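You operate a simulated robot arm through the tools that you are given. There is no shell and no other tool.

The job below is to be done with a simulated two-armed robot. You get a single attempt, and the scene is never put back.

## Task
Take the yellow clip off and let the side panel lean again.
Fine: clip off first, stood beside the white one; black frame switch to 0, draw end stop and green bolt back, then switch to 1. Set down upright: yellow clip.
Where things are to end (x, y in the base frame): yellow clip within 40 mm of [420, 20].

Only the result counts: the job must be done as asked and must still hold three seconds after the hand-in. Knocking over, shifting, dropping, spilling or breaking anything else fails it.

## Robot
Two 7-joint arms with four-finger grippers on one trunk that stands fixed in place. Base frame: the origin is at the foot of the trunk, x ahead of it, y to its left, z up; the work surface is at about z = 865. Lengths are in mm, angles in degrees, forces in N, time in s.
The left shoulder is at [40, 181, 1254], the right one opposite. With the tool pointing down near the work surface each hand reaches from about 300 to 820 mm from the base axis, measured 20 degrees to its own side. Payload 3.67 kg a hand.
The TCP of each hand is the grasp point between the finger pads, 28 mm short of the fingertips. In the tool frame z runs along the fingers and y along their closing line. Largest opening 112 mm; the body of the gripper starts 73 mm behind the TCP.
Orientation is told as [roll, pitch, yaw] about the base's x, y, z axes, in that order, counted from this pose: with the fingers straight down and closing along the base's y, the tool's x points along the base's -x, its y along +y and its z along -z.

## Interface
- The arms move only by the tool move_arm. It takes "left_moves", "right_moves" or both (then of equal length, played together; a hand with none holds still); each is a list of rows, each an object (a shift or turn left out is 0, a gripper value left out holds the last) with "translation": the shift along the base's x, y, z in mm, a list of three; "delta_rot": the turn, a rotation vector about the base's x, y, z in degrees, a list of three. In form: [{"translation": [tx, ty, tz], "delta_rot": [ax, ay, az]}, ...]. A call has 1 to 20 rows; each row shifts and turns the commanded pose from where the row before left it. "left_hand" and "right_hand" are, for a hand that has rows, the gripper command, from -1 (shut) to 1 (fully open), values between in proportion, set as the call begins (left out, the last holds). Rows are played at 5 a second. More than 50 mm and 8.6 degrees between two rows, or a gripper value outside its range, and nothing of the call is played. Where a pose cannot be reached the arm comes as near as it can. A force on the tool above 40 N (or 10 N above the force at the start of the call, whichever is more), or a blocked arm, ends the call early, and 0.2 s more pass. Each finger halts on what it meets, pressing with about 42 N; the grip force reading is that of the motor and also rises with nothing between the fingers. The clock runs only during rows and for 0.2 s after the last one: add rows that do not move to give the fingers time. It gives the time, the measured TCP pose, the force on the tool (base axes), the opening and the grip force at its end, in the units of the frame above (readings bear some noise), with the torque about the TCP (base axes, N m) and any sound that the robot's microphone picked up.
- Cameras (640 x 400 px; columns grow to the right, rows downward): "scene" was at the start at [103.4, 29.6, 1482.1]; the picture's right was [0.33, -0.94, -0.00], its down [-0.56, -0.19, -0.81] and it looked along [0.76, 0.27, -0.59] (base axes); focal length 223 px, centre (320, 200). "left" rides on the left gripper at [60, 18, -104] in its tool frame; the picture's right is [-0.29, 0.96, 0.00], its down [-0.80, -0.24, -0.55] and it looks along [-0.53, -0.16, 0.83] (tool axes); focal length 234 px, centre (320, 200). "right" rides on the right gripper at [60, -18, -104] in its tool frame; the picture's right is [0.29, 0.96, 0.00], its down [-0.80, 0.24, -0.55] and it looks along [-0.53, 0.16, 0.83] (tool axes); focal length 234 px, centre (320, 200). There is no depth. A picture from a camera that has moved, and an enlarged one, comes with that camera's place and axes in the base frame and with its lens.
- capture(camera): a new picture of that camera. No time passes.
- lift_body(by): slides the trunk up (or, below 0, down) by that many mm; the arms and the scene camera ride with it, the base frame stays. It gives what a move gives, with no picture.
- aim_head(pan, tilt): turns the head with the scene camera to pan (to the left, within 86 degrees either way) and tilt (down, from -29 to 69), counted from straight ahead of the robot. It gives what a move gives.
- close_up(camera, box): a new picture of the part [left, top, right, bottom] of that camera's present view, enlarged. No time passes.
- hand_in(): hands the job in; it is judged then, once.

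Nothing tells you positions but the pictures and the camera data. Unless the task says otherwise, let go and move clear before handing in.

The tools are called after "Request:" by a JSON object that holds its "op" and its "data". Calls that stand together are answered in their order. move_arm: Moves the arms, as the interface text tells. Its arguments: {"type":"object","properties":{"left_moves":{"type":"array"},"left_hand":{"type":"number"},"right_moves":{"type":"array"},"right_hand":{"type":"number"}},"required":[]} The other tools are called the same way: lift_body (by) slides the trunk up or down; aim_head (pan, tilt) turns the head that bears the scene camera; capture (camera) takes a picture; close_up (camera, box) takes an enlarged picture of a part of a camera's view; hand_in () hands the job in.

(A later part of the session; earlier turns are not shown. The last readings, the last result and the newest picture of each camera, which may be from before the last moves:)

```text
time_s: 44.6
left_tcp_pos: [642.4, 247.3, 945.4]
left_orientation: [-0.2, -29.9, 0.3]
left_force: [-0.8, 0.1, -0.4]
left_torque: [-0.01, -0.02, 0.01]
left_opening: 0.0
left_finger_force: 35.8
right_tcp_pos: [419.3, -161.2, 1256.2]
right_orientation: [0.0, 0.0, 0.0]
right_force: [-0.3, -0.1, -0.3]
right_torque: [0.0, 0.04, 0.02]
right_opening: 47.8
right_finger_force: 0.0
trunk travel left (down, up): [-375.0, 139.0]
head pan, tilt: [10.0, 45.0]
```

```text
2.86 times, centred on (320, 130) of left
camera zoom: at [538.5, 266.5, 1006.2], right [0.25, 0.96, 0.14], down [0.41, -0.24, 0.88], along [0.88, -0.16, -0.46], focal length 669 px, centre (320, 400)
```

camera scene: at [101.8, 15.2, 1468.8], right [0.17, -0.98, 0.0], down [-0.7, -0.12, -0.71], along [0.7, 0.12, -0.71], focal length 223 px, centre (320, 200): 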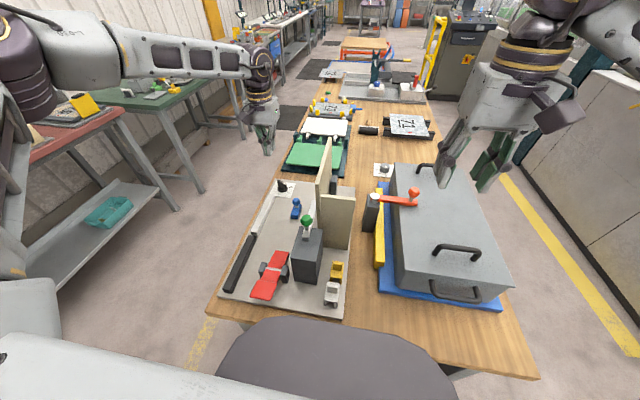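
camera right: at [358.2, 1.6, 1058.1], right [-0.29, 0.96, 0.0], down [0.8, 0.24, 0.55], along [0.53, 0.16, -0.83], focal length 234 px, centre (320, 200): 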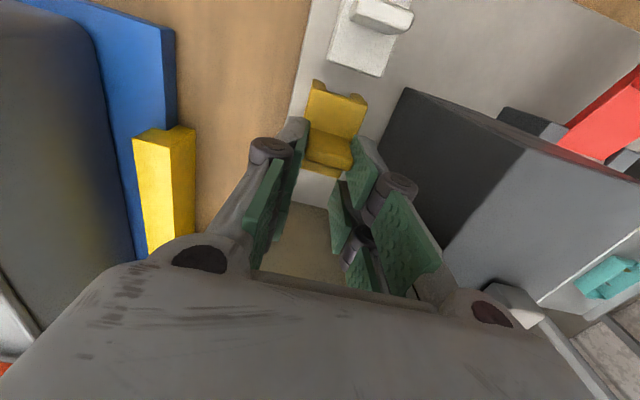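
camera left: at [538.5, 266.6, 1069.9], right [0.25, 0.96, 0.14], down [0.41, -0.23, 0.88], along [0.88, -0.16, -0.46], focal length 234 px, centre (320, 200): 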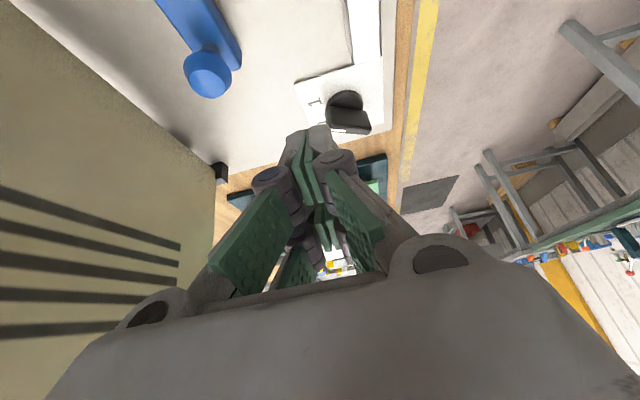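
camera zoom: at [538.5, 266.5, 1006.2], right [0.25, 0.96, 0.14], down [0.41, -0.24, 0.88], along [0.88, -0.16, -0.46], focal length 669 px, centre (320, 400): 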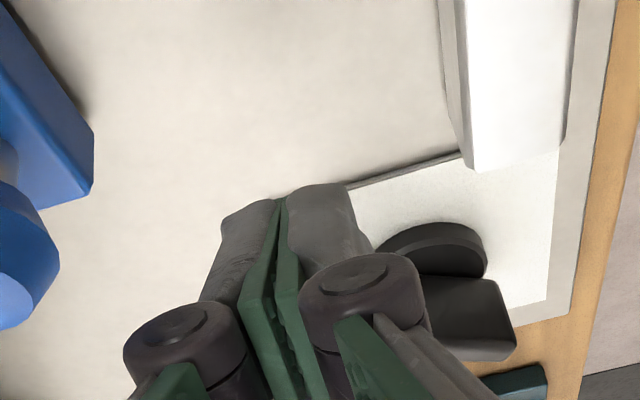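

The switch disc is around (708, 275), its pointer end near y 255. I'll shift slightly left, lower the fingertips to handle height and then push in +x in small steps.

Request:
{"op": "move_arm", "data": {"left_moves": [{"translation": [0, 8, -8]}, {"translation": [0, 0, -10]}, {}]}}

Request:
{"op": "close_up", "data": {"camera": "left", "box": [240, 60, 400, 200]}}

Request:
{"op": "close_up", "data": {"camera": "scene", "box": [260, 160, 320, 210]}}

```text
time_s: 45.5
left_tcp_pos: [641.7, 256.3, 926.6]
left_orientation: [-0.3, -30.0, 0.3]
left_force: [0.2, -0.6, -0.6]
left_torque: [-0.01, -0.01, 0.0]
left_opening: 0.0
left_finger_force: 35.8
right_tcp_pos: [419.1, -161.5, 1255.0]
right_orientation: [0.1, 0.1, 0.0]
right_force: [0.1, 0.8, 0.1]
right_torque: [0.0, -0.03, -0.02]
right_opening: 47.4
right_finger_force: 0.0
trunk travel left (down, up): [-375.0, 139.0]
head pan, tilt: [10.0, 45.0]
```

```text
2.86 times, centred on (320, 130) of left
camera zoom: at [538.9, 274.5, 988.0], right [0.25, 0.96, 0.14], down [0.41, -0.24, 0.88], along [0.88, -0.16, -0.46], focal length 669 px, centre (320, 400)
```

zoom: 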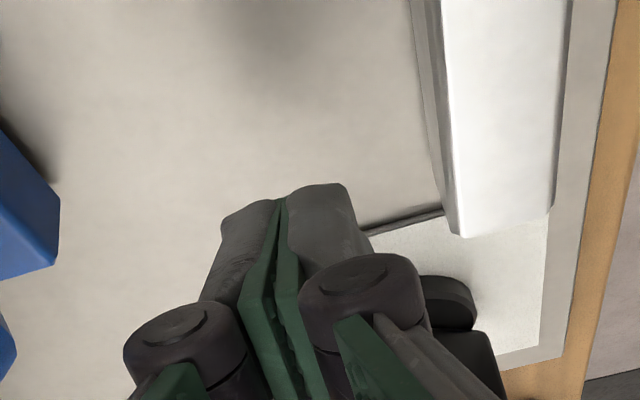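

```text
8.00 times, centred on (290, 185) of scene
camera zoom: at [101.1, 14.8, 1468.9], right [0.17, -0.98, 0.0], down [-0.7, -0.12, -0.71], along [0.7, 0.12, -0.71], focal length 1787 px, centre (560, 320)
```

zoom: 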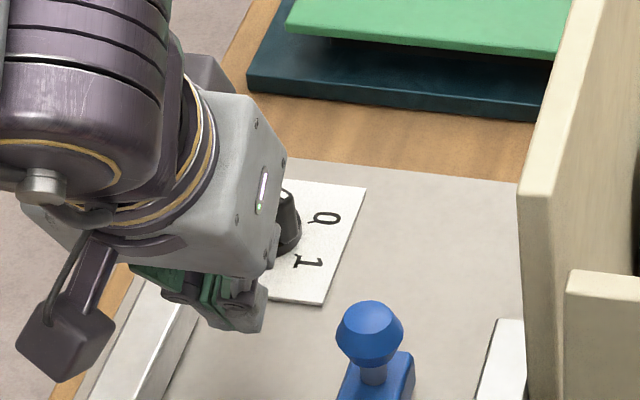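

Request:
{"op": "move_arm", "data": {"left_moves": [{"translation": [0, 0, 6]}, {"translation": [8, 0, 0]}, {"translation": [8, 0, 0]}, {"translation": [6, 0, 0]}, {"translation": [6, 0, 0]}, {}]}}

Request:
{"op": "close_up", "data": {"camera": "left", "box": [240, 60, 400, 200]}}

Request:
{"op": "close_up", "data": {"camera": "scene", "box": [260, 160, 320, 210]}}

```text
time_s: 46.9
left_tcp_pos: [668.9, 255.7, 934.3]
left_orientation: [-0.3, -30.0, 0.3]
left_force: [-0.3, -1.0, 0.1]
left_torque: [-0.01, 0.01, 0.04]
left_opening: 0.0
left_finger_force: 35.4
right_tcp_pos: [419.3, -161.2, 1254.9]
right_orientation: [0.1, -0.2, 0.0]
right_force: [-0.1, -0.3, -0.4]
right_torque: [0.0, 0.0, 0.01]
right_opening: 47.4
right_finger_force: 0.1
trunk travel left (down, up): [-375.0, 139.0]
head pan, tilt: [10.0, 45.0]
```

```text
2.86 times, centred on (320, 130) of left
camera zoom: at [566.2, 274.1, 994.4], right [0.25, 0.96, 0.14], down [0.41, -0.24, 0.88], along [0.88, -0.16, -0.46], focal length 669 px, centre (320, 400)
```

zoom: 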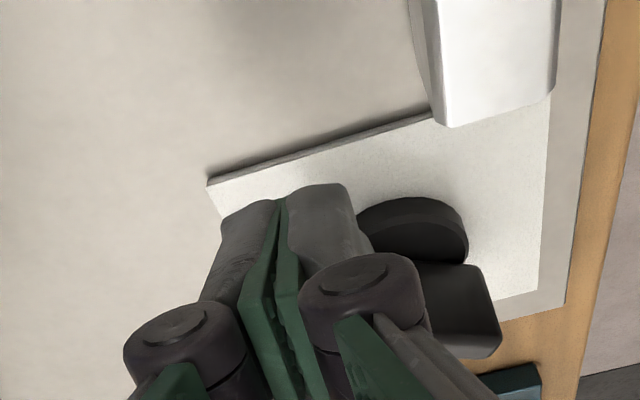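

```text
8.00 times, centred on (290, 185) of scene
camera zoom: at [100.8, 14.8, 1468.9], right [0.17, -0.98, 0.0], down [-0.7, -0.12, -0.71], along [0.7, 0.12, -0.71], focal length 1787 px, centre (560, 320)
```

zoom: 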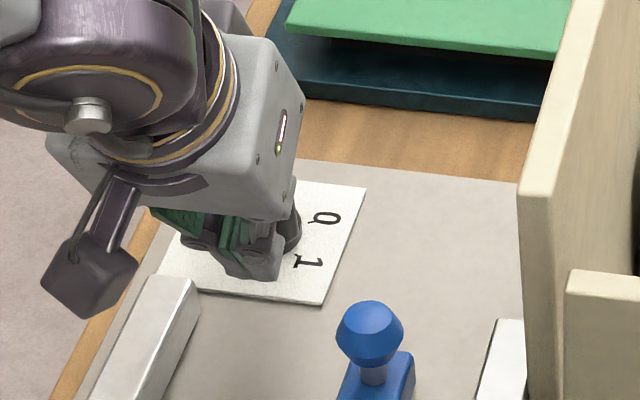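

Request:
{"op": "move_arm", "data": {"left_moves": [{"translation": [5, 0, 0]}, {"translation": [4, 0, 0]}, {"translation": [4, 0, 0]}, {}]}}

Request:
{"op": "close_up", "data": {"camera": "left", "box": [240, 60, 400, 200]}}

```text
time_s: 47.9
left_tcp_pos: [683.2, 254.3, 933.6]
left_orientation: [-0.1, -30.0, 0.3]
left_force: [-0.2, -0.7, -0.3]
left_torque: [-0.01, -0.01, -0.03]
left_opening: 0.0
left_finger_force: 35.8
right_tcp_pos: [418.6, -161.3, 1254.5]
right_orientation: [0.0, 0.0, -0.1]
right_force: [0.6, -0.1, 0.0]
right_torque: [-0.04, -0.02, 0.02]
right_opening: 47.8
right_finger_force: 0.0
trunk travel left (down, up): [-375.0, 139.0]
head pan, tilt: [10.0, 45.0]
```

```text
2.86 times, centred on (320, 130) of left
camera zoom: at [579.4, 273.7, 994.0], right [0.25, 0.96, 0.14], down [0.41, -0.24, 0.88], along [0.88, -0.16, -0.46], focal length 669 px, centre (320, 400)
```

zoom: 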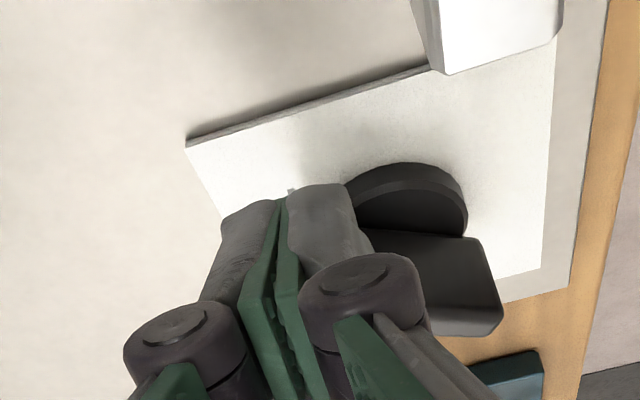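

Request:
{"op": "move_arm", "data": {"left_moves": [{"translation": [4, 0, 0]}, {"translation": [4, 0, 0]}, {}]}}

Request:
{"op": "close_up", "data": {"camera": "left", "box": [240, 60, 400, 200]}}

Request:
{"op": "close_up", "data": {"camera": "scene", "box": [270, 165, 310, 200]}}

```text
time_s: 48.6
left_tcp_pos: [690.2, 255.1, 933.7]
left_orientation: [-0.2, -29.9, 0.3]
left_force: [-0.3, -0.1, 0.7]
left_torque: [-0.03, 0.01, 0.0]
left_opening: 0.1
left_finger_force: 35.7
right_tcp_pos: [420.0, -160.9, 1255.2]
right_orientation: [0.0, 0.0, 0.0]
right_force: [0.2, -0.4, 0.7]
right_torque: [-0.01, -0.01, 0.02]
right_opening: 47.7
right_finger_force: 0.1
trunk travel left (down, up): [-375.0, 139.0]
head pan, tilt: [10.0, 45.0]
```

```text
2.86 times, centred on (320, 130) of left
camera zoom: at [587.3, 273.7, 993.9], right [0.25, 0.96, 0.14], down [0.42, -0.24, 0.88], along [0.88, -0.16, -0.46], focal length 669 px, centre (320, 400)
```

zoom: 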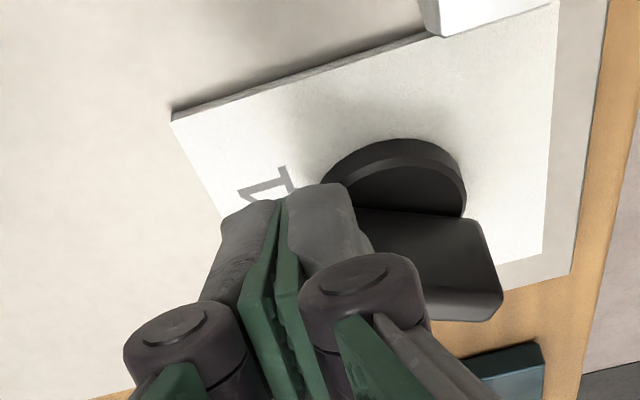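

```text
11.43 times, centred on (290, 182) of scene
camera zoom: at [100.9, 14.8, 1468.9], right [0.17, -0.98, 0.0], down [-0.7, -0.12, -0.71], along [0.7, 0.12, -0.71], focal length 2553 px, centre (663, 400)
```

zoom: 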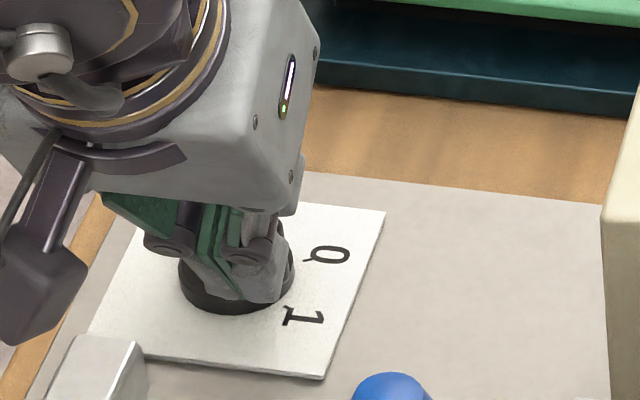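

Request:
{"op": "move_arm", "data": {"left_moves": [{"translation": [4, 0, 0]}, {"translation": [4, 0, 0]}, {}]}}

Request:
{"op": "close_up", "data": {"camera": "left", "box": [240, 60, 400, 200]}}

Request:
{"op": "close_up", "data": {"camera": "scene", "box": [270, 165, 310, 200]}}

```text
time_s: 49.5
left_tcp_pos: [698.7, 256.1, 933.7]
left_orientation: [-0.2, -29.9, 0.4]
left_force: [-0.1, -0.2, 1.1]
left_torque: [0.02, -0.01, -0.02]
left_opening: 0.0
left_finger_force: 35.7
right_tcp_pos: [419.4, -160.6, 1254.2]
right_orientation: [0.1, 0.0, 0.0]
right_force: [0.5, 0.1, 0.2]
right_torque: [0.0, -0.01, 0.04]
right_opening: 47.6
right_finger_force: 0.1
trunk travel left (down, up): [-375.0, 139.0]
head pan, tilt: [10.0, 45.0]
```

```text
2.86 times, centred on (320, 130) of left
camera zoom: at [595.2, 273.6, 993.7], right [0.25, 0.96, 0.14], down [0.42, -0.24, 0.88], along [0.88, -0.16, -0.46], focal length 669 px, centre (320, 400)
```

zoom: 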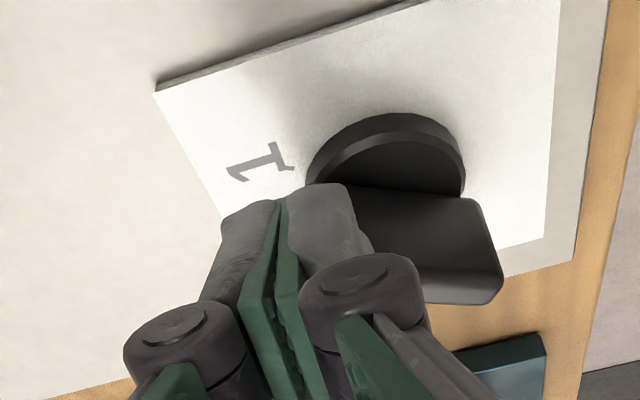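

```text
11.43 times, centred on (290, 182) of scene
camera zoom: at [100.9, 14.8, 1468.9], right [0.17, -0.98, 0.0], down [-0.7, -0.12, -0.71], along [0.7, 0.12, -0.71], focal length 2553 px, centre (663, 400)
```

zoom: 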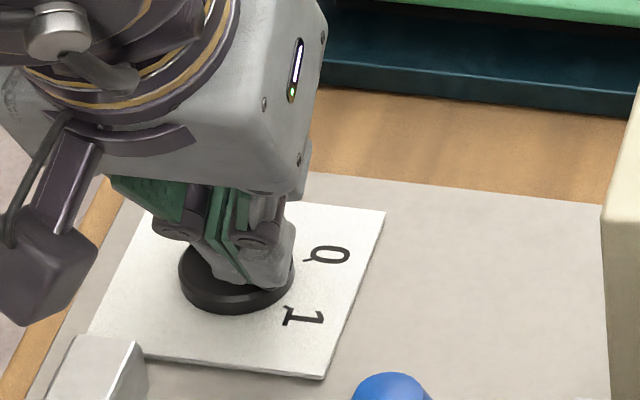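

Request:
{"op": "move_arm", "data": {"left_moves": [{"translation": [4, 0, 0]}, {"translation": [4, 0, 0]}, {}]}}

Request:
{"op": "close_up", "data": {"camera": "left", "box": [240, 60, 400, 200]}}

Request:
{"op": "close_up", "data": {"camera": "scene", "box": [270, 165, 310, 200]}}

```text
time_s: 50.2
left_tcp_pos: [707.0, 254.2, 934.8]
left_orientation: [-0.2, -30.0, 0.3]
left_force: [0.1, 0.3, -0.6]
left_torque: [-0.01, 0.03, 0.03]
left_opening: 0.1
left_finger_force: 35.6
right_tcp_pos: [418.9, -162.0, 1254.7]
right_orientation: [0.0, -0.1, -0.1]
right_force: [0.6, -0.3, -0.4]
right_torque: [0.01, 0.01, -0.04]
right_opening: 47.8
right_finger_force: 0.1
trunk travel left (down, up): [-375.0, 139.0]
head pan, tilt: [10.0, 45.0]
```

```text
2.86 times, centred on (320, 130) of left
camera zoom: at [603.3, 273.8, 993.9], right [0.25, 0.96, 0.14], down [0.41, -0.24, 0.88], along [0.88, -0.16, -0.46], focal length 669 px, centre (320, 400)
```

zoom: 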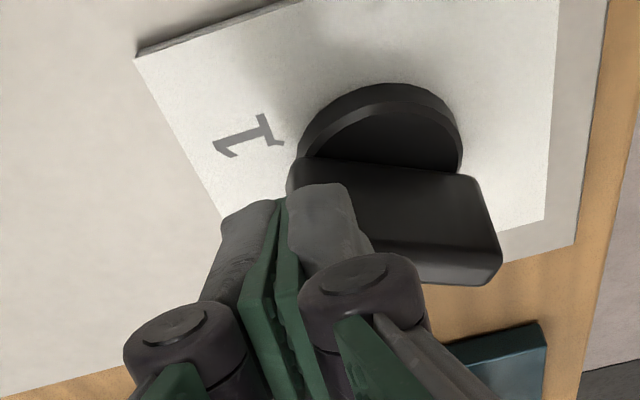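

```text
11.43 times, centred on (290, 182) of scene
camera zoom: at [100.9, 14.8, 1468.9], right [0.17, -0.98, 0.0], down [-0.7, -0.12, -0.71], along [0.7, 0.12, -0.71], focal length 2553 px, centre (663, 400)
```

zoom: 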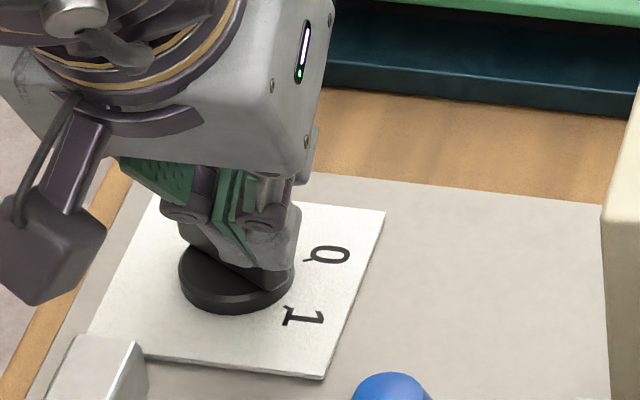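

Request:
{"op": "move_arm", "data": {"left_moves": [{"translation": [3, 0, 0]}, {"translation": [3, 0, 0]}, {}]}}

Request:
{"op": "close_up", "data": {"camera": "left", "box": [240, 60, 400, 200]}}

Request:
{"op": "close_up", "data": {"camera": "scene", "box": [270, 165, 310, 200]}}

```text
time_s: 51.0
left_tcp_pos: [711.5, 254.3, 934.2]
left_orientation: [-0.2, -30.0, 0.3]
left_force: [-7.3, -3.4, 7.6]
left_torque: [-0.11, 0.22, 0.04]
left_opening: 0.0
left_finger_force: 35.8
right_tcp_pos: [417.3, -161.6, 1255.8]
right_orientation: [0.0, -0.1, 0.0]
right_force: [-0.5, 0.5, 0.0]
right_torque: [0.01, -0.01, 0.04]
right_opening: 47.8
right_finger_force: 0.0
trunk travel left (down, up): [-375.0, 139.0]
head pan, tilt: [10.0, 45.0]
```

```text
2.86 times, centred on (320, 130) of left
camera zoom: at [607.8, 272.8, 995.2], right [0.25, 0.96, 0.14], down [0.41, -0.24, 0.88], along [0.88, -0.16, -0.45], focal length 669 px, centre (320, 400)
```

zoom: 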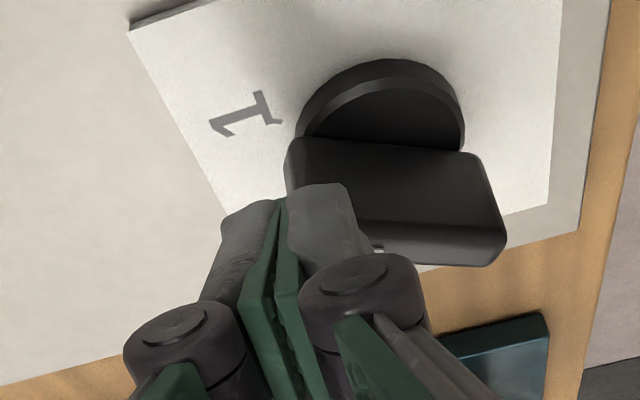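

```text
11.43 times, centred on (290, 182) of scene
camera zoom: at [98.9, 13.8, 1469.1], right [0.17, -0.98, 0.0], down [-0.7, -0.12, -0.71], along [0.7, 0.12, -0.71], focal length 2553 px, centre (663, 400)
```

zoom: 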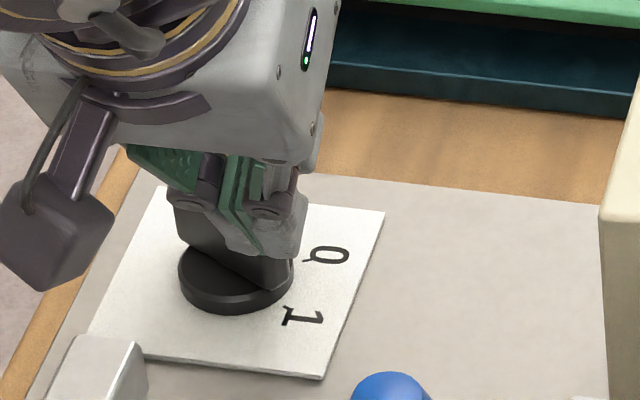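

The fingertip is riding on the handle's top edge; I'll back off, lower by 8 mm and push again.

Request:
{"op": "move_arm", "data": {"left_moves": [{"translation": [-10, 0, 0]}, {"translation": [-8, 0, -8]}, {"translation": [6, 0, 0]}, {"translation": [6, 0, 0]}, {}]}}

Request:
{"op": "close_up", "data": {"camera": "left", "box": [240, 60, 400, 200]}}

Request:
{"op": "close_up", "data": {"camera": "scene", "box": [270, 165, 310, 200]}}

```text
time_s: 52.2
left_tcp_pos: [706.9, 256.7, 924.5]
left_orientation: [-0.1, -30.1, 0.4]
left_force: [0.7, -0.1, -0.1]
left_torque: [0.01, 0.01, 0.0]
left_opening: 0.0
left_finger_force: 36.0
right_tcp_pos: [419.5, -161.6, 1256.3]
right_orientation: [0.0, 0.0, -0.1]
right_force: [-0.2, 1.2, -0.4]
right_torque: [0.02, -0.01, 0.03]
right_opening: 47.4
right_finger_force: 0.1
trunk travel left (down, up): [-375.0, 139.0]
head pan, tilt: [10.0, 45.0]
```

```text
2.86 times, centred on (320, 130) of left
camera zoom: at [603.5, 274.0, 985.9], right [0.25, 0.96, 0.14], down [0.41, -0.24, 0.88], along [0.88, -0.16, -0.46], focal length 669 px, centre (320, 400)
```

zoom: 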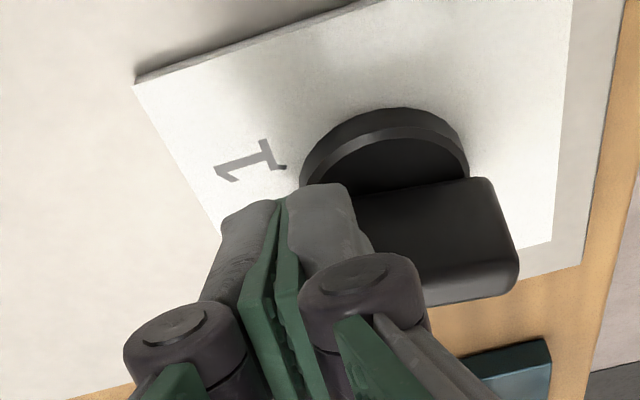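

```text
11.43 times, centred on (290, 182) of scene
camera zoom: at [100.8, 14.7, 1468.9], right [0.17, -0.98, 0.0], down [-0.7, -0.12, -0.71], along [0.7, 0.12, -0.71], focal length 2553 px, centre (663, 400)
```

zoom: 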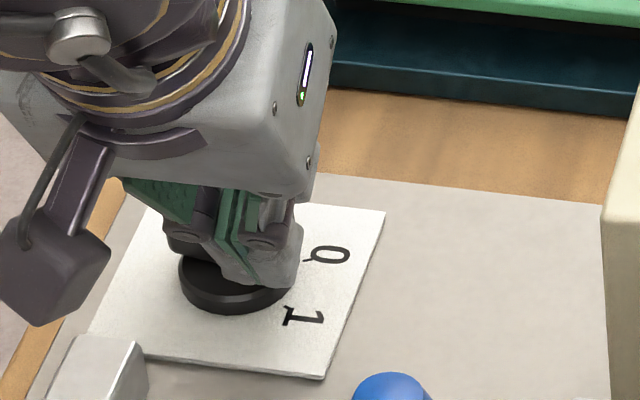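

Request:
{"op": "move_arm", "data": {"left_moves": [{"translation": [4, 0, 0]}, {"translation": [4, 0, 0]}, {}]}}

Request:
{"op": "close_up", "data": {"camera": "left", "box": [240, 60, 400, 200]}}

Request:
{"op": "close_up", "data": {"camera": "scene", "box": [270, 165, 310, 200]}}

```text
time_s: 53.0
left_tcp_pos: [714.3, 255.8, 925.3]
left_orientation: [-0.3, -30.0, 0.3]
left_force: [0.4, 0.8, -0.2]
left_torque: [0.0, 0.01, 0.0]
left_opening: 0.0
left_finger_force: 35.5
right_tcp_pos: [419.1, -159.4, 1255.7]
right_orientation: [0.1, -0.1, 0.0]
right_force: [0.4, 0.0, -0.7]
right_torque: [-0.04, -0.04, 0.02]
right_opening: 47.5
right_finger_force: 0.1
trunk travel left (down, up): [-375.0, 139.0]
head pan, tilt: [10.0, 45.0]
```

```text
2.86 times, centred on (320, 130) of left
camera zoom: at [610.4, 274.3, 986.1], right [0.25, 0.96, 0.14], down [0.41, -0.24, 0.88], along [0.88, -0.16, -0.45], focal length 669 px, centre (320, 400)
```

zoom: 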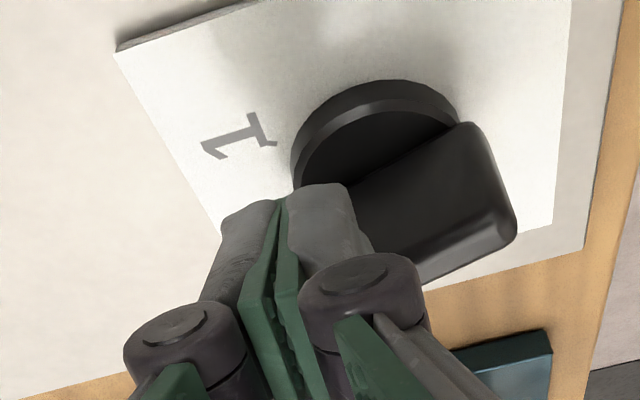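

```text
11.43 times, centred on (290, 182) of scene
camera zoom: at [101.0, 14.7, 1468.9], right [0.17, -0.98, 0.0], down [-0.7, -0.12, -0.71], along [0.7, 0.12, -0.71], focal length 2553 px, centre (663, 400)
```

zoom: 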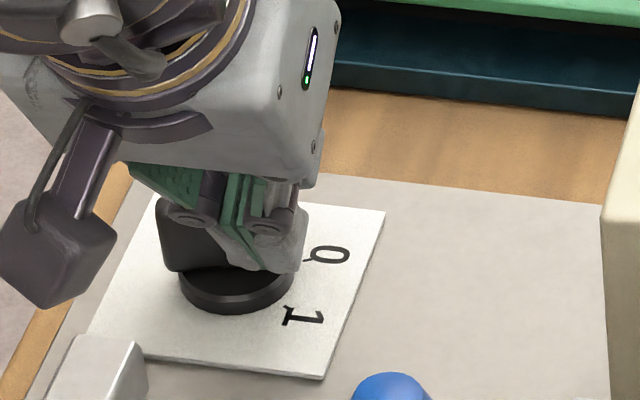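

It's rotating with hardly any force; I'll keep pushing until it reaches 0.

Request:
{"op": "move_arm", "data": {"left_moves": [{"translation": [4, 0, 0]}, {"translation": [4, 0, 0]}, {}]}}

Request:
{"op": "close_up", "data": {"camera": "left", "box": [240, 60, 400, 200]}}

Request:
{"op": "close_up", "data": {"camera": "scene", "box": [270, 165, 310, 200]}}

```text
time_s: 53.9
left_tcp_pos: [715.0, 256.8, 926.9]
left_orientation: [-0.2, -29.7, 0.3]
left_force: [-15.3, -8.4, -11.1]
left_torque: [-0.29, 0.42, 0.09]
left_opening: 0.0
left_finger_force: 35.7
left hand out of reach, approached as far as the arm can: row 1
right_tcp_pos: [418.9, -162.1, 1255.7]
right_orientation: [0.0, 0.1, 0.1]
right_force: [-0.2, -0.7, -0.4]
right_torque: [-0.02, -0.02, -0.03]
right_opening: 47.3
right_finger_force: 0.0
trunk travel left (down, up): [-375.0, 139.0]
head pan, tilt: [10.0, 45.0]
```

```text
2.86 times, centred on (320, 130) of left
camera zoom: at [612.2, 275.6, 987.9], right [0.25, 0.96, 0.14], down [0.42, -0.24, 0.88], along [0.87, -0.16, -0.46], focal length 669 px, centre (320, 400)
```

zoom: 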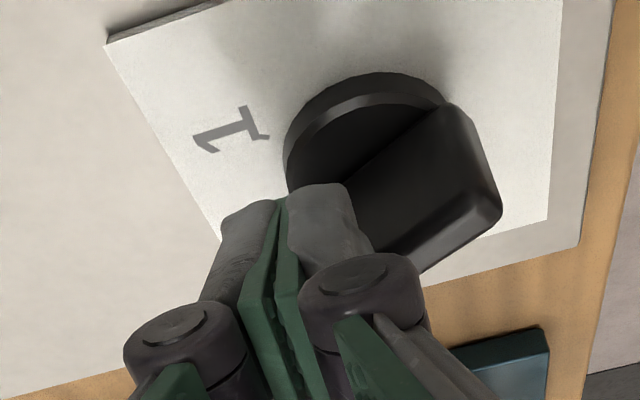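

```text
11.43 times, centred on (290, 182) of scene
camera zoom: at [100.1, 14.1, 1468.8], right [0.17, -0.98, 0.0], down [-0.7, -0.12, -0.71], along [0.7, 0.12, -0.71], focal length 2553 px, centre (663, 400)
```

zoom: 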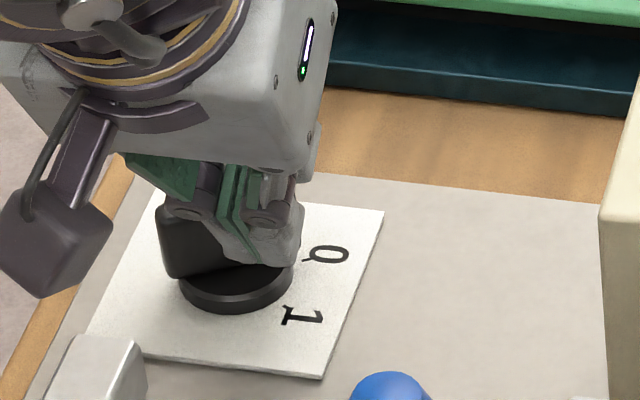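

Request:
{"op": "move_arm", "data": {"left_moves": [{"translation": [-8, 0, 0]}, {"translation": [-15, -5, 5]}, {"translation": [-25, -5, 20]}, {"translation": [-30, 0, 30]}, {"translation": [-30, 0, 30]}, {"translation": [-30, 0, 30]}]}}

Request:
{"op": "close_up", "data": {"camera": "left", "box": [240, 0, 420, 130]}}

Request:
{"op": "close_up", "data": {"camera": "scene", "box": [270, 165, 310, 200]}}

```text
time_s: 55.2
left_tcp_pos: [580.3, 247.3, 1044.7]
left_orientation: [-0.2, -30.0, 0.3]
left_force: [-0.7, -0.7, 0.6]
left_torque: [-0.02, -0.01, -0.01]
left_opening: 0.0
left_finger_force: 34.8
right_tcp_pos: [416.4, -161.6, 1254.5]
right_orientation: [0.0, -0.1, 0.1]
right_force: [0.1, 0.9, 0.1]
right_torque: [-0.02, 0.01, 0.03]
right_opening: 47.5
right_finger_force: 0.1
trunk travel left (down, up): [-375.0, 139.0]
head pan, tilt: [10.0, 45.0]
```

```text
3.08 times, centred on (330, 65) of left
camera zoom: at [477.0, 265.9, 1105.2], right [0.25, 0.96, 0.14], down [0.41, -0.24, 0.88], along [0.88, -0.16, -0.46], focal length 720 px, centre (289, 615)
```

zoom: 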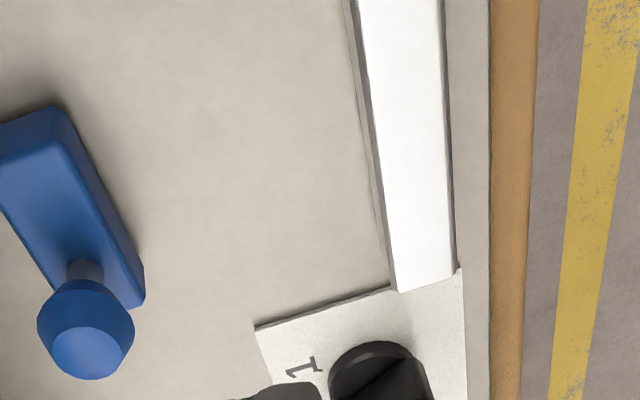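

```text
11.43 times, centred on (290, 182) of scene
camera zoom: at [98.8, 14.8, 1469.0], right [0.17, -0.98, 0.0], down [-0.7, -0.12, -0.71], along [0.7, 0.12, -0.71], focal length 2553 px, centre (663, 400)
```

zoom: 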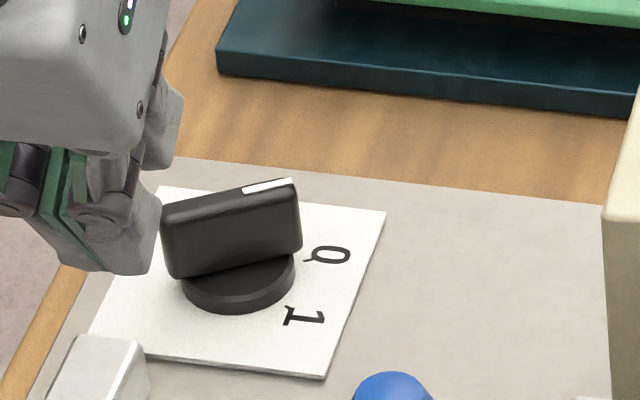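

The switch now points at 0 (handle direction measured −61°). Next the blue end stop: its knob is about (621, 191, 915); I'll straighten the left hand and open above it.

Request:
{"op": "move_arm", "data": {"left_moves": [{"translation": [5, -10, 5], "delta_rot": [0, 7.5, 0]}, {"translation": [10, -15, 0], "delta_rot": [0, 7.5, 0]}, {"translation": [10, -15, 0], "delta_rot": [0, 7.5, 0]}, {"translation": [15, -16, 0], "delta_rot": [0, 7.5, 0]}, {"translation": [0, 0, -30]}, {}], "left_hand": 0.1}}

Request:
{"op": "capture", "data": {"camera": "left"}}

Request:
{"op": "close_up", "data": {"camera": "scene", "box": [260, 160, 340, 230]}}

```text
time_s: 56.6
left_tcp_pos: [621.8, 191.3, 1017.9]
left_orientation: [0.0, 0.0, 0.3]
left_force: [0.5, 0.7, -0.3]
left_torque: [-0.01, -0.04, 0.0]
left_opening: 61.7
left_finger_force: 0.0
right_tcp_pos: [419.7, -161.4, 1255.7]
right_orientation: [0.0, 0.0, -0.1]
right_force: [0.5, -0.2, 0.5]
right_torque: [0.02, 0.03, 0.0]
right_opening: 47.7
right_finger_force: 0.1
trunk travel left (down, up): [-375.0, 139.0]
head pan, tilt: [10.0, 45.0]
```

```text
taken
camera left: at [562.9, 210.0, 1122.4], right [0.28, 0.96, 0.0], down [0.8, -0.24, 0.55], along [0.53, -0.16, -0.83], focal length 234 px, centre (320, 200)
```

left: 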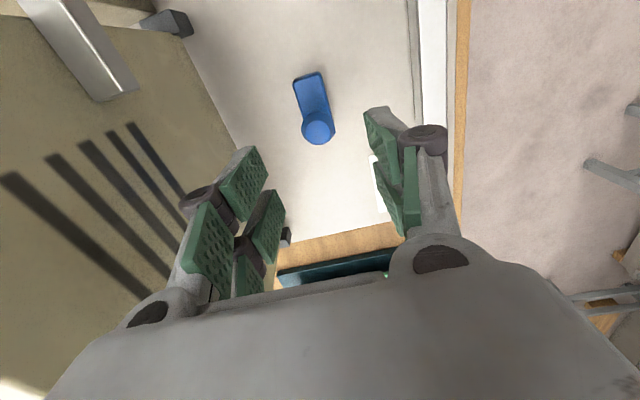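

```text
5.71 times, centred on (300, 195) of scene
camera zoom: at [100.5, 14.5, 1468.9], right [0.17, -0.98, 0.0], down [-0.7, -0.12, -0.71], along [0.7, 0.12, -0.71], focal length 1277 px, centre (434, 229)
```

zoom: 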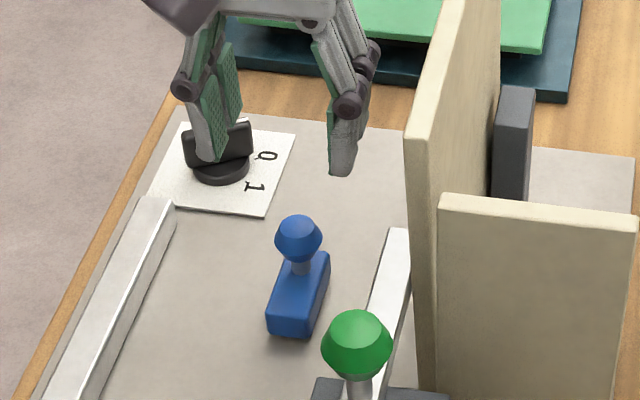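

Request:
{"op": "move_arm", "data": {"left_moves": [{"translation": [11, -1, -30]}, {"translation": [0, 0, -30]}, {"translation": [0, 0, -15]}, {}]}}

Request:
{"op": "close_up", "data": {"camera": "left", "box": [220, 40, 420, 200]}}

Request:
{"op": "close_up", "data": {"camera": "scene", "box": [260, 160, 340, 230]}}

```text
time_s: 57.6
left_tcp_pos: [612.0, 206.3, 955.4]
left_orientation: [-0.2, -0.1, 0.3]
left_force: [0.6, 0.1, 0.1]
left_torque: [0.0, -0.01, 0.01]
left_opening: 61.5
left_finger_force: 0.0
left hand out of reach, approached as far as the arm can: row 1, 2, 3
right_tcp_pos: [419.8, -161.6, 1255.2]
right_orientation: [0.0, 0.1, 0.0]
right_force: [0.7, -0.5, 0.3]
right_torque: [-0.02, 0.01, 0.0]
right_opening: 47.6
right_finger_force: 0.0
trunk travel left (down, up): [-375.0, 139.0]
head pan, tilt: [10.0, 45.0]
```

```text
2.50 times, centred on (320, 120) of left
camera zoom: at [552.3, 226.1, 1058.5], right [0.28, 0.96, 0.0], down [0.8, -0.23, 0.56], along [0.53, -0.16, -0.83], focal length 585 px, centre (320, 400)
```

zoom: 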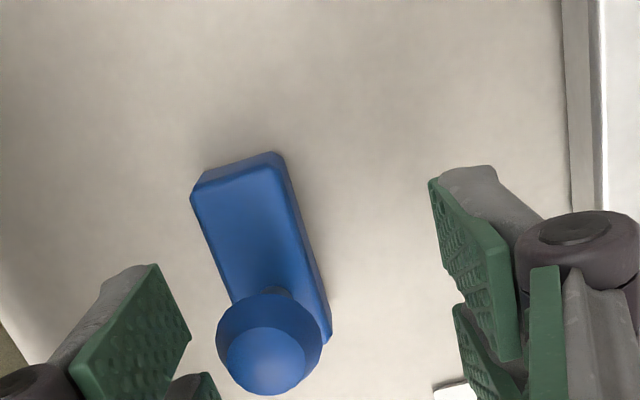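

```text
5.71 times, centred on (300, 195) of scene
camera zoom: at [101.1, 14.9, 1468.9], right [0.17, -0.98, 0.0], down [-0.7, -0.12, -0.71], along [0.7, 0.12, -0.71], focal length 1277 px, centre (434, 229)
```

zoom: 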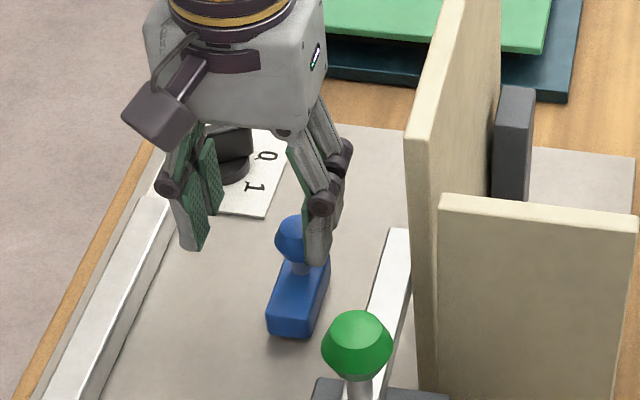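

Straight down is out of reach here too, so I'll use the same 30° pitch to grip the blue knob.

Request:
{"op": "move_arm", "data": {"left_moves": [{"translation": [0, 0, 25]}, {"translation": [0, -4, 25], "delta_rot": [0, -7.5, 0]}, {"translation": [4, -4, 0], "delta_rot": [0, -7.5, 0]}, {"translation": [4, -4, 0], "delta_rot": [0, -7.5, 0]}, {"translation": [4, -4, 0], "delta_rot": [0, -7.5, 0]}, {"translation": [0, 0, -25]}, {}]}}

Request:
{"op": "close_up", "data": {"camera": "left", "box": [220, 20, 420, 200]}}

Request:
{"op": "close_up", "data": {"camera": "scene", "box": [260, 160, 340, 230]}}

```text
time_s: 59.2
left_tcp_pos: [623.5, 190.6, 980.1]
left_orientation: [-0.2, -30.0, 0.2]
left_force: [0.3, 1.1, 0.6]
left_torque: [-0.01, 0.0, 0.01]
left_opening: 61.6
left_finger_force: 0.1
right_tcp_pos: [419.6, -162.0, 1255.4]
right_orientation: [0.0, 0.0, 0.0]
right_force: [0.1, 0.4, 0.7]
right_torque: [0.0, -0.03, 0.01]
right_opening: 47.6
right_finger_force: 0.1
trunk travel left (down, up): [-375.0, 139.0]
head pan, tilt: [10.0, 45.0]
```

```text
2.22 times, centred on (320, 110) of left
camera zoom: at [520.6, 209.6, 1040.2], right [0.25, 0.96, 0.14], down [0.41, -0.24, 0.88], along [0.88, -0.16, -0.46], focal length 520 px, centre (320, 400)
```

zoom: 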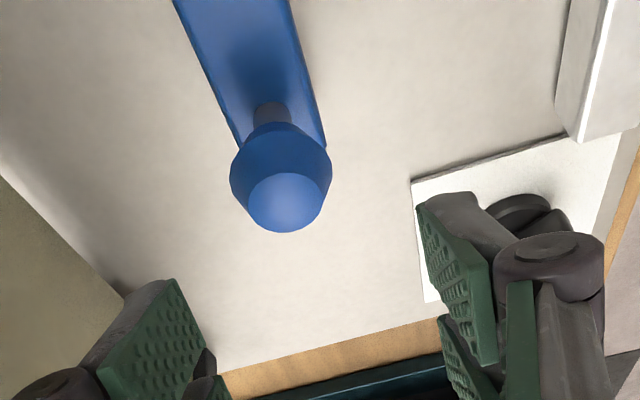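

```text
5.71 times, centred on (300, 195) of scene
camera zoom: at [100.6, 14.6, 1468.9], right [0.17, -0.98, 0.0], down [-0.7, -0.12, -0.71], along [0.7, 0.12, -0.71], focal length 1277 px, centre (434, 229)
```

zoom: 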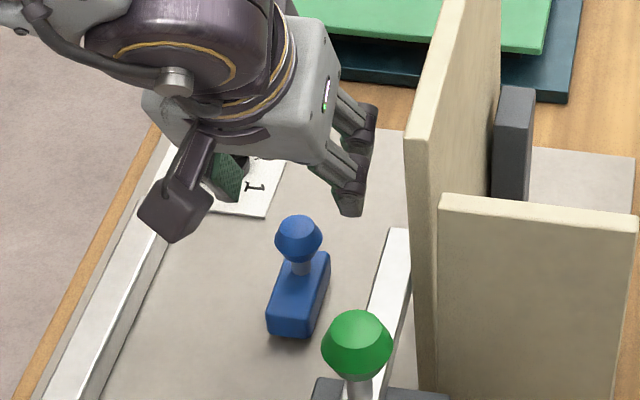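

Request:
{"op": "move_arm", "data": {"left_moves": [{"translation": [0, 0, -20]}, {"translation": [0, 0, -12]}, {"translation": [0, 0, -8]}, {}]}}

Request:
{"op": "close_up", "data": {"camera": "left", "box": [220, 60, 420, 200]}}

Request:
{"op": "close_up", "data": {"camera": "scene", "box": [260, 160, 340, 230]}}

```text
time_s: 60.2
left_tcp_pos: [625.3, 190.7, 939.7]
left_orientation: [-0.3, -30.0, 0.3]
left_force: [-0.5, -0.1, 0.3]
left_torque: [0.0, -0.04, -0.01]
left_opening: 61.6
left_finger_force: 0.1
right_tcp_pos: [418.6, -159.6, 1255.7]
right_orientation: [0.0, 0.0, 0.0]
right_force: [-0.2, 0.7, -0.5]
right_torque: [-0.01, 0.02, -0.02]
right_opening: 47.8
right_finger_force: 0.1
trunk travel left (down, up): [-375.0, 139.0]
head pan, tilt: [10.0, 45.0]
```

```text
2.86 times, centred on (320, 130) of left
camera zoom: at [520.7, 209.6, 1000.0], right [0.25, 0.96, 0.14], down [0.42, -0.24, 0.88], along [0.88, -0.16, -0.46], focal length 669 px, centre (320, 400)
```

zoom: 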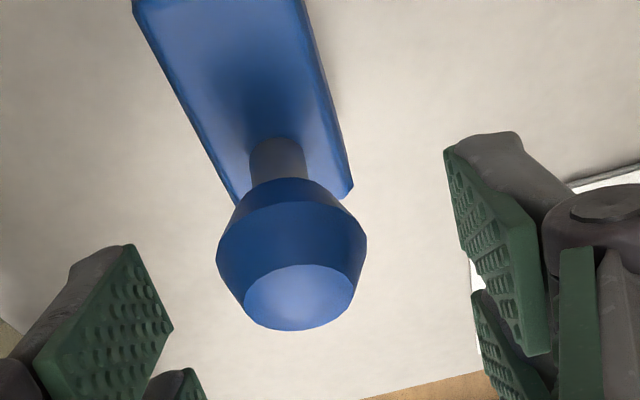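

```text
5.71 times, centred on (300, 195) of scene
camera zoom: at [101.2, 14.9, 1468.8], right [0.17, -0.98, 0.0], down [-0.7, -0.12, -0.71], along [0.7, 0.12, -0.71], focal length 1277 px, centre (434, 229)
```

zoom: 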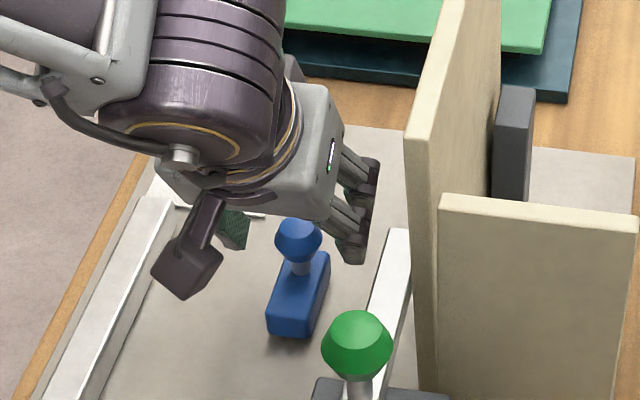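

The blue knob sits between the pads; closing on it.

Request:
{"op": "move_arm", "data": {"left_moves": [{}, {}, {}, {}], "left_hand": -1}}

Request:
{"op": "close_up", "data": {"camera": "left", "box": [220, 60, 420, 200]}}

Request:
{"op": "close_up", "data": {"camera": "scene", "box": [260, 160, 340, 230]}}

```text
time_s: 61.2
left_tcp_pos: [624.2, 190.0, 939.6]
left_orientation: [-0.2, -30.0, 0.1]
left_force: [-0.1, -6.6, -0.7]
left_torque: [-0.25, -0.07, -0.02]
left_opening: 29.1
left_finger_force: 44.8
right_tcp_pos: [418.1, -162.2, 1254.7]
right_orientation: [0.0, 0.0, 0.0]
right_force: [0.3, 0.4, 0.6]
right_torque: [0.01, 0.0, 0.0]
right_opening: 47.6
right_finger_force: 0.0
trunk travel left (down, up): [-375.0, 139.0]
head pan, tilt: [10.0, 45.0]
```

```text
2.86 times, centred on (320, 130) of left
camera zoom: at [520.5, 208.4, 1000.4], right [0.25, 0.96, 0.14], down [0.41, -0.24, 0.88], along [0.88, -0.16, -0.46], focal length 669 px, centre (320, 400)
```

zoom: 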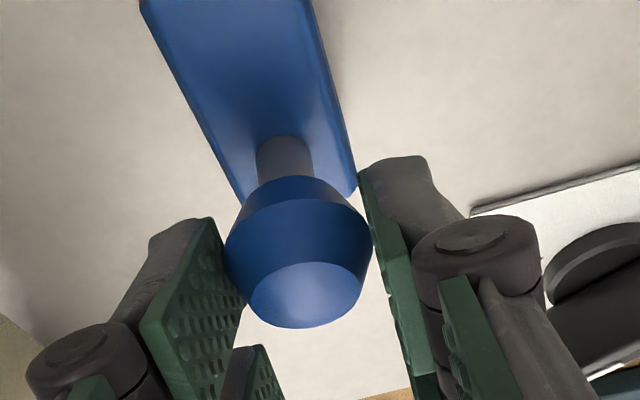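

```text
5.71 times, centred on (300, 195) of scene
camera zoom: at [101.1, 13.8, 1468.9], right [0.17, -0.98, 0.0], down [-0.7, -0.12, -0.71], along [0.7, 0.12, -0.71], focal length 1277 px, centre (434, 229)
```

zoom: 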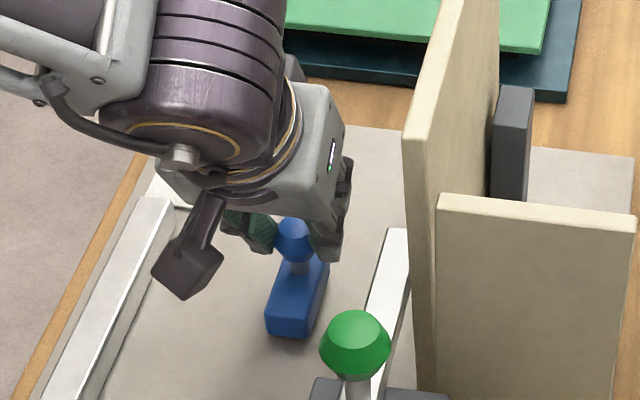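

The knob is held and resists sideways, as a slide would. I'll try it gently along −x.

Request:
{"op": "move_arm", "data": {"left_moves": [{"translation": [-3, 0, 0]}, {}]}}

```text
time_s: 61.9
left_tcp_pos: [623.0, 188.9, 940.7]
left_orientation: [-0.2, -30.0, 0.2]
left_force: [15.2, -9.3, -1.5]
left_torque: [-0.33, -0.28, 0.11]
left_opening: 28.9
left_finger_force: 45.0
right_tcp_pos: [421.3, -161.9, 1254.7]
right_orientation: [0.0, 0.0, 0.0]
right_force: [0.2, 0.0, -0.4]
right_torque: [0.02, 0.01, -0.01]
right_opening: 47.5
right_finger_force: 0.0
trunk travel left (down, up): [-375.0, 139.0]
head pan, tilt: [10.0, 45.0]
```

Request:
{"op": "move_arm", "data": {"left_moves": [{"translation": [3, 0, 0]}, {"translation": [3, 0, 0]}, {}]}}

```text
time_s: 62.6
left_tcp_pos: [626.9, 189.7, 938.9]
left_orientation: [-0.2, -30.0, 0.2]
left_force: [-0.7, -8.3, 5.4]
left_torque: [-0.21, 0.7, -0.11]
left_opening: 29.0
left_finger_force: 45.3
right_tcp_pos: [418.7, -162.2, 1256.1]
right_orientation: [0.1, 0.1, 0.0]
right_force: [-0.3, 0.3, 0.7]
right_torque: [-0.02, 0.01, -0.01]
right_opening: 47.7
right_finger_force: 0.0
trunk travel left (down, up): [-375.0, 139.0]
head pan, tilt: [10.0, 45.0]
```

Request:
{"op": "move_arm", "data": {"left_moves": [{"translation": [4, 0, 0]}, {"translation": [4, 0, 0]}, {}]}}

Request:
{"op": "close_up", "data": {"camera": "left", "box": [220, 60, 420, 200]}}

Request:
{"op": "close_up", "data": {"camera": "scene", "box": [260, 160, 340, 230]}}

```text
time_s: 63.5
left_tcp_pos: [634.6, 188.5, 939.7]
left_orientation: [-0.1, -30.0, 0.2]
left_force: [0.0, -10.7, 3.1]
left_torque: [-0.35, 0.12, 0.06]
left_opening: 29.2
left_finger_force: 44.7
right_tcp_pos: [417.8, -162.5, 1254.6]
right_orientation: [0.1, 0.0, 0.0]
right_force: [0.5, 0.0, 0.0]
right_torque: [0.02, 0.0, 0.01]
right_opening: 47.5
right_finger_force: 0.0
trunk travel left (down, up): [-375.0, 139.0]
head pan, tilt: [10.0, 45.0]
```

```text
2.86 times, centred on (320, 130) of left
camera zoom: at [531.1, 208.3, 1000.3], right [0.25, 0.96, 0.14], down [0.41, -0.24, 0.88], along [0.88, -0.16, -0.46], focal length 669 px, centre (320, 400)
```

zoom: 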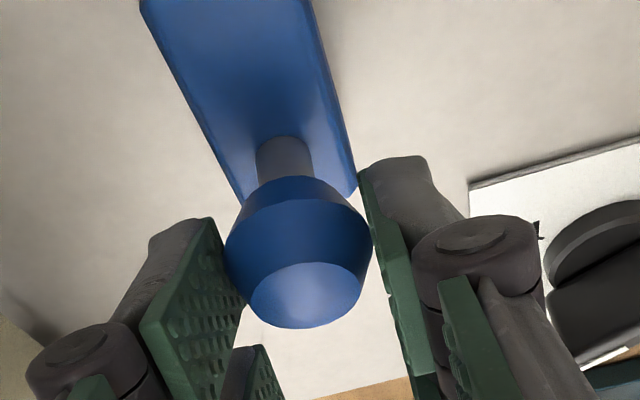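

```text
5.71 times, centred on (300, 195) of scene
camera zoom: at [100.7, 13.1, 1468.9], right [0.17, -0.98, 0.0], down [-0.7, -0.12, -0.71], along [0.7, 0.12, -0.71], focal length 1277 px, centre (434, 229)
```

zoom: 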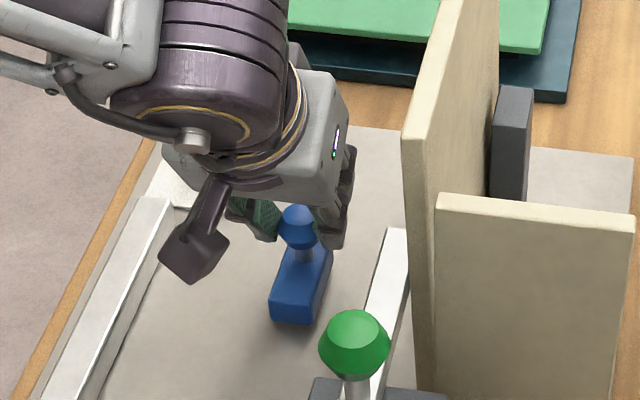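

The blue stop slides freely in +x and was blocked in −x, so "back" is +x. I'll keep drawing it until it meets its end.

Request:
{"op": "move_arm", "data": {"left_moves": [{"translation": [4, -1.5, 0]}, {"translation": [5, -0.5, 0]}, {"translation": [5, 0, 0]}, {}]}}

Request:
{"op": "close_up", "data": {"camera": "left", "box": [220, 60, 420, 200]}}

```text
time_s: 64.5
left_tcp_pos: [648.9, 189.7, 940.6]
left_orientation: [-0.2, -30.1, 0.3]
left_force: [-0.3, -2.3, 2.8]
left_torque: [0.1, -0.1, -0.02]
left_opening: 29.1
left_finger_force: 45.3
right_tcp_pos: [417.9, -160.6, 1254.5]
right_orientation: [0.0, 0.0, 0.0]
right_force: [-0.6, -0.6, -0.1]
right_torque: [-0.06, 0.02, -0.03]
right_opening: 47.6
right_finger_force: 0.0
trunk travel left (down, up): [-375.0, 139.0]
head pan, tilt: [10.0, 45.0]
```

```text
2.86 times, centred on (320, 130) of left
camera zoom: at [545.4, 208.0, 1000.3], right [0.24, 0.96, 0.14], down [0.42, -0.24, 0.88], along [0.88, -0.16, -0.46], focal length 669 px, centre (320, 400)
```

zoom: 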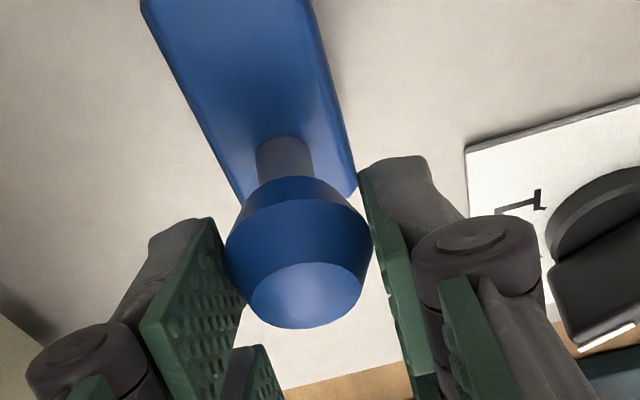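

Request:
{"op": "move_arm", "data": {"left_moves": [{"translation": [4, 0, 0]}, {"translation": [4, 0, 0]}, {"translation": [4, 0, 0]}, {}]}}

Request:
{"op": "capture", "data": {"camera": "scene"}}

```text
time_s: 65.5
left_tcp_pos: [660.2, 190.1, 940.1]
left_orientation: [0.0, -30.1, 0.3]
left_force: [-0.7, 3.6, 3.0]
left_torque: [0.07, 0.12, 0.04]
left_opening: 29.0
left_finger_force: 45.2
right_tcp_pos: [419.0, -160.6, 1255.3]
right_orientation: [0.0, 0.0, 0.0]
right_force: [0.0, -0.1, -0.5]
right_torque: [0.0, 0.04, -0.01]
right_opening: 47.5
right_finger_force: 0.1
trunk travel left (down, up): [-375.0, 139.0]
head pan, tilt: [10.0, 45.0]
```

```text
taken
camera scene: at [100.7, 15.1, 1468.9], right [0.17, -0.98, 0.0], down [-0.7, -0.12, -0.71], along [0.7, 0.12, -0.71], focal length 223 px, centre (320, 200)
```

scene: 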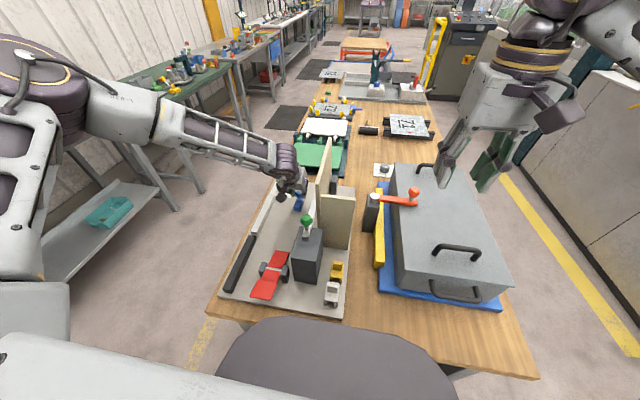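

Request:
{"op": "move_arm", "data": {"left_moves": [{"translation": [4, 0.5, 0]}, {"translation": [4, 0, 0]}, {}]}}

```text
time_s: 66.2
left_tcp_pos: [669.8, 190.1, 940.5]
left_orientation: [-0.3, -29.9, 0.3]
left_force: [0.9, 0.9, 3.4]
left_torque: [-0.01, 0.2, 0.01]
left_opening: 29.0
left_finger_force: 44.8
right_tcp_pos: [418.4, -161.1, 1255.4]
right_orientation: [0.0, 0.0, 0.1]
right_force: [0.3, 0.3, -0.3]
right_torque: [0.02, 0.02, 0.01]
right_opening: 47.8
right_finger_force: 0.0
trunk travel left (down, up): [-375.0, 139.0]
head pan, tilt: [10.0, 45.0]
```

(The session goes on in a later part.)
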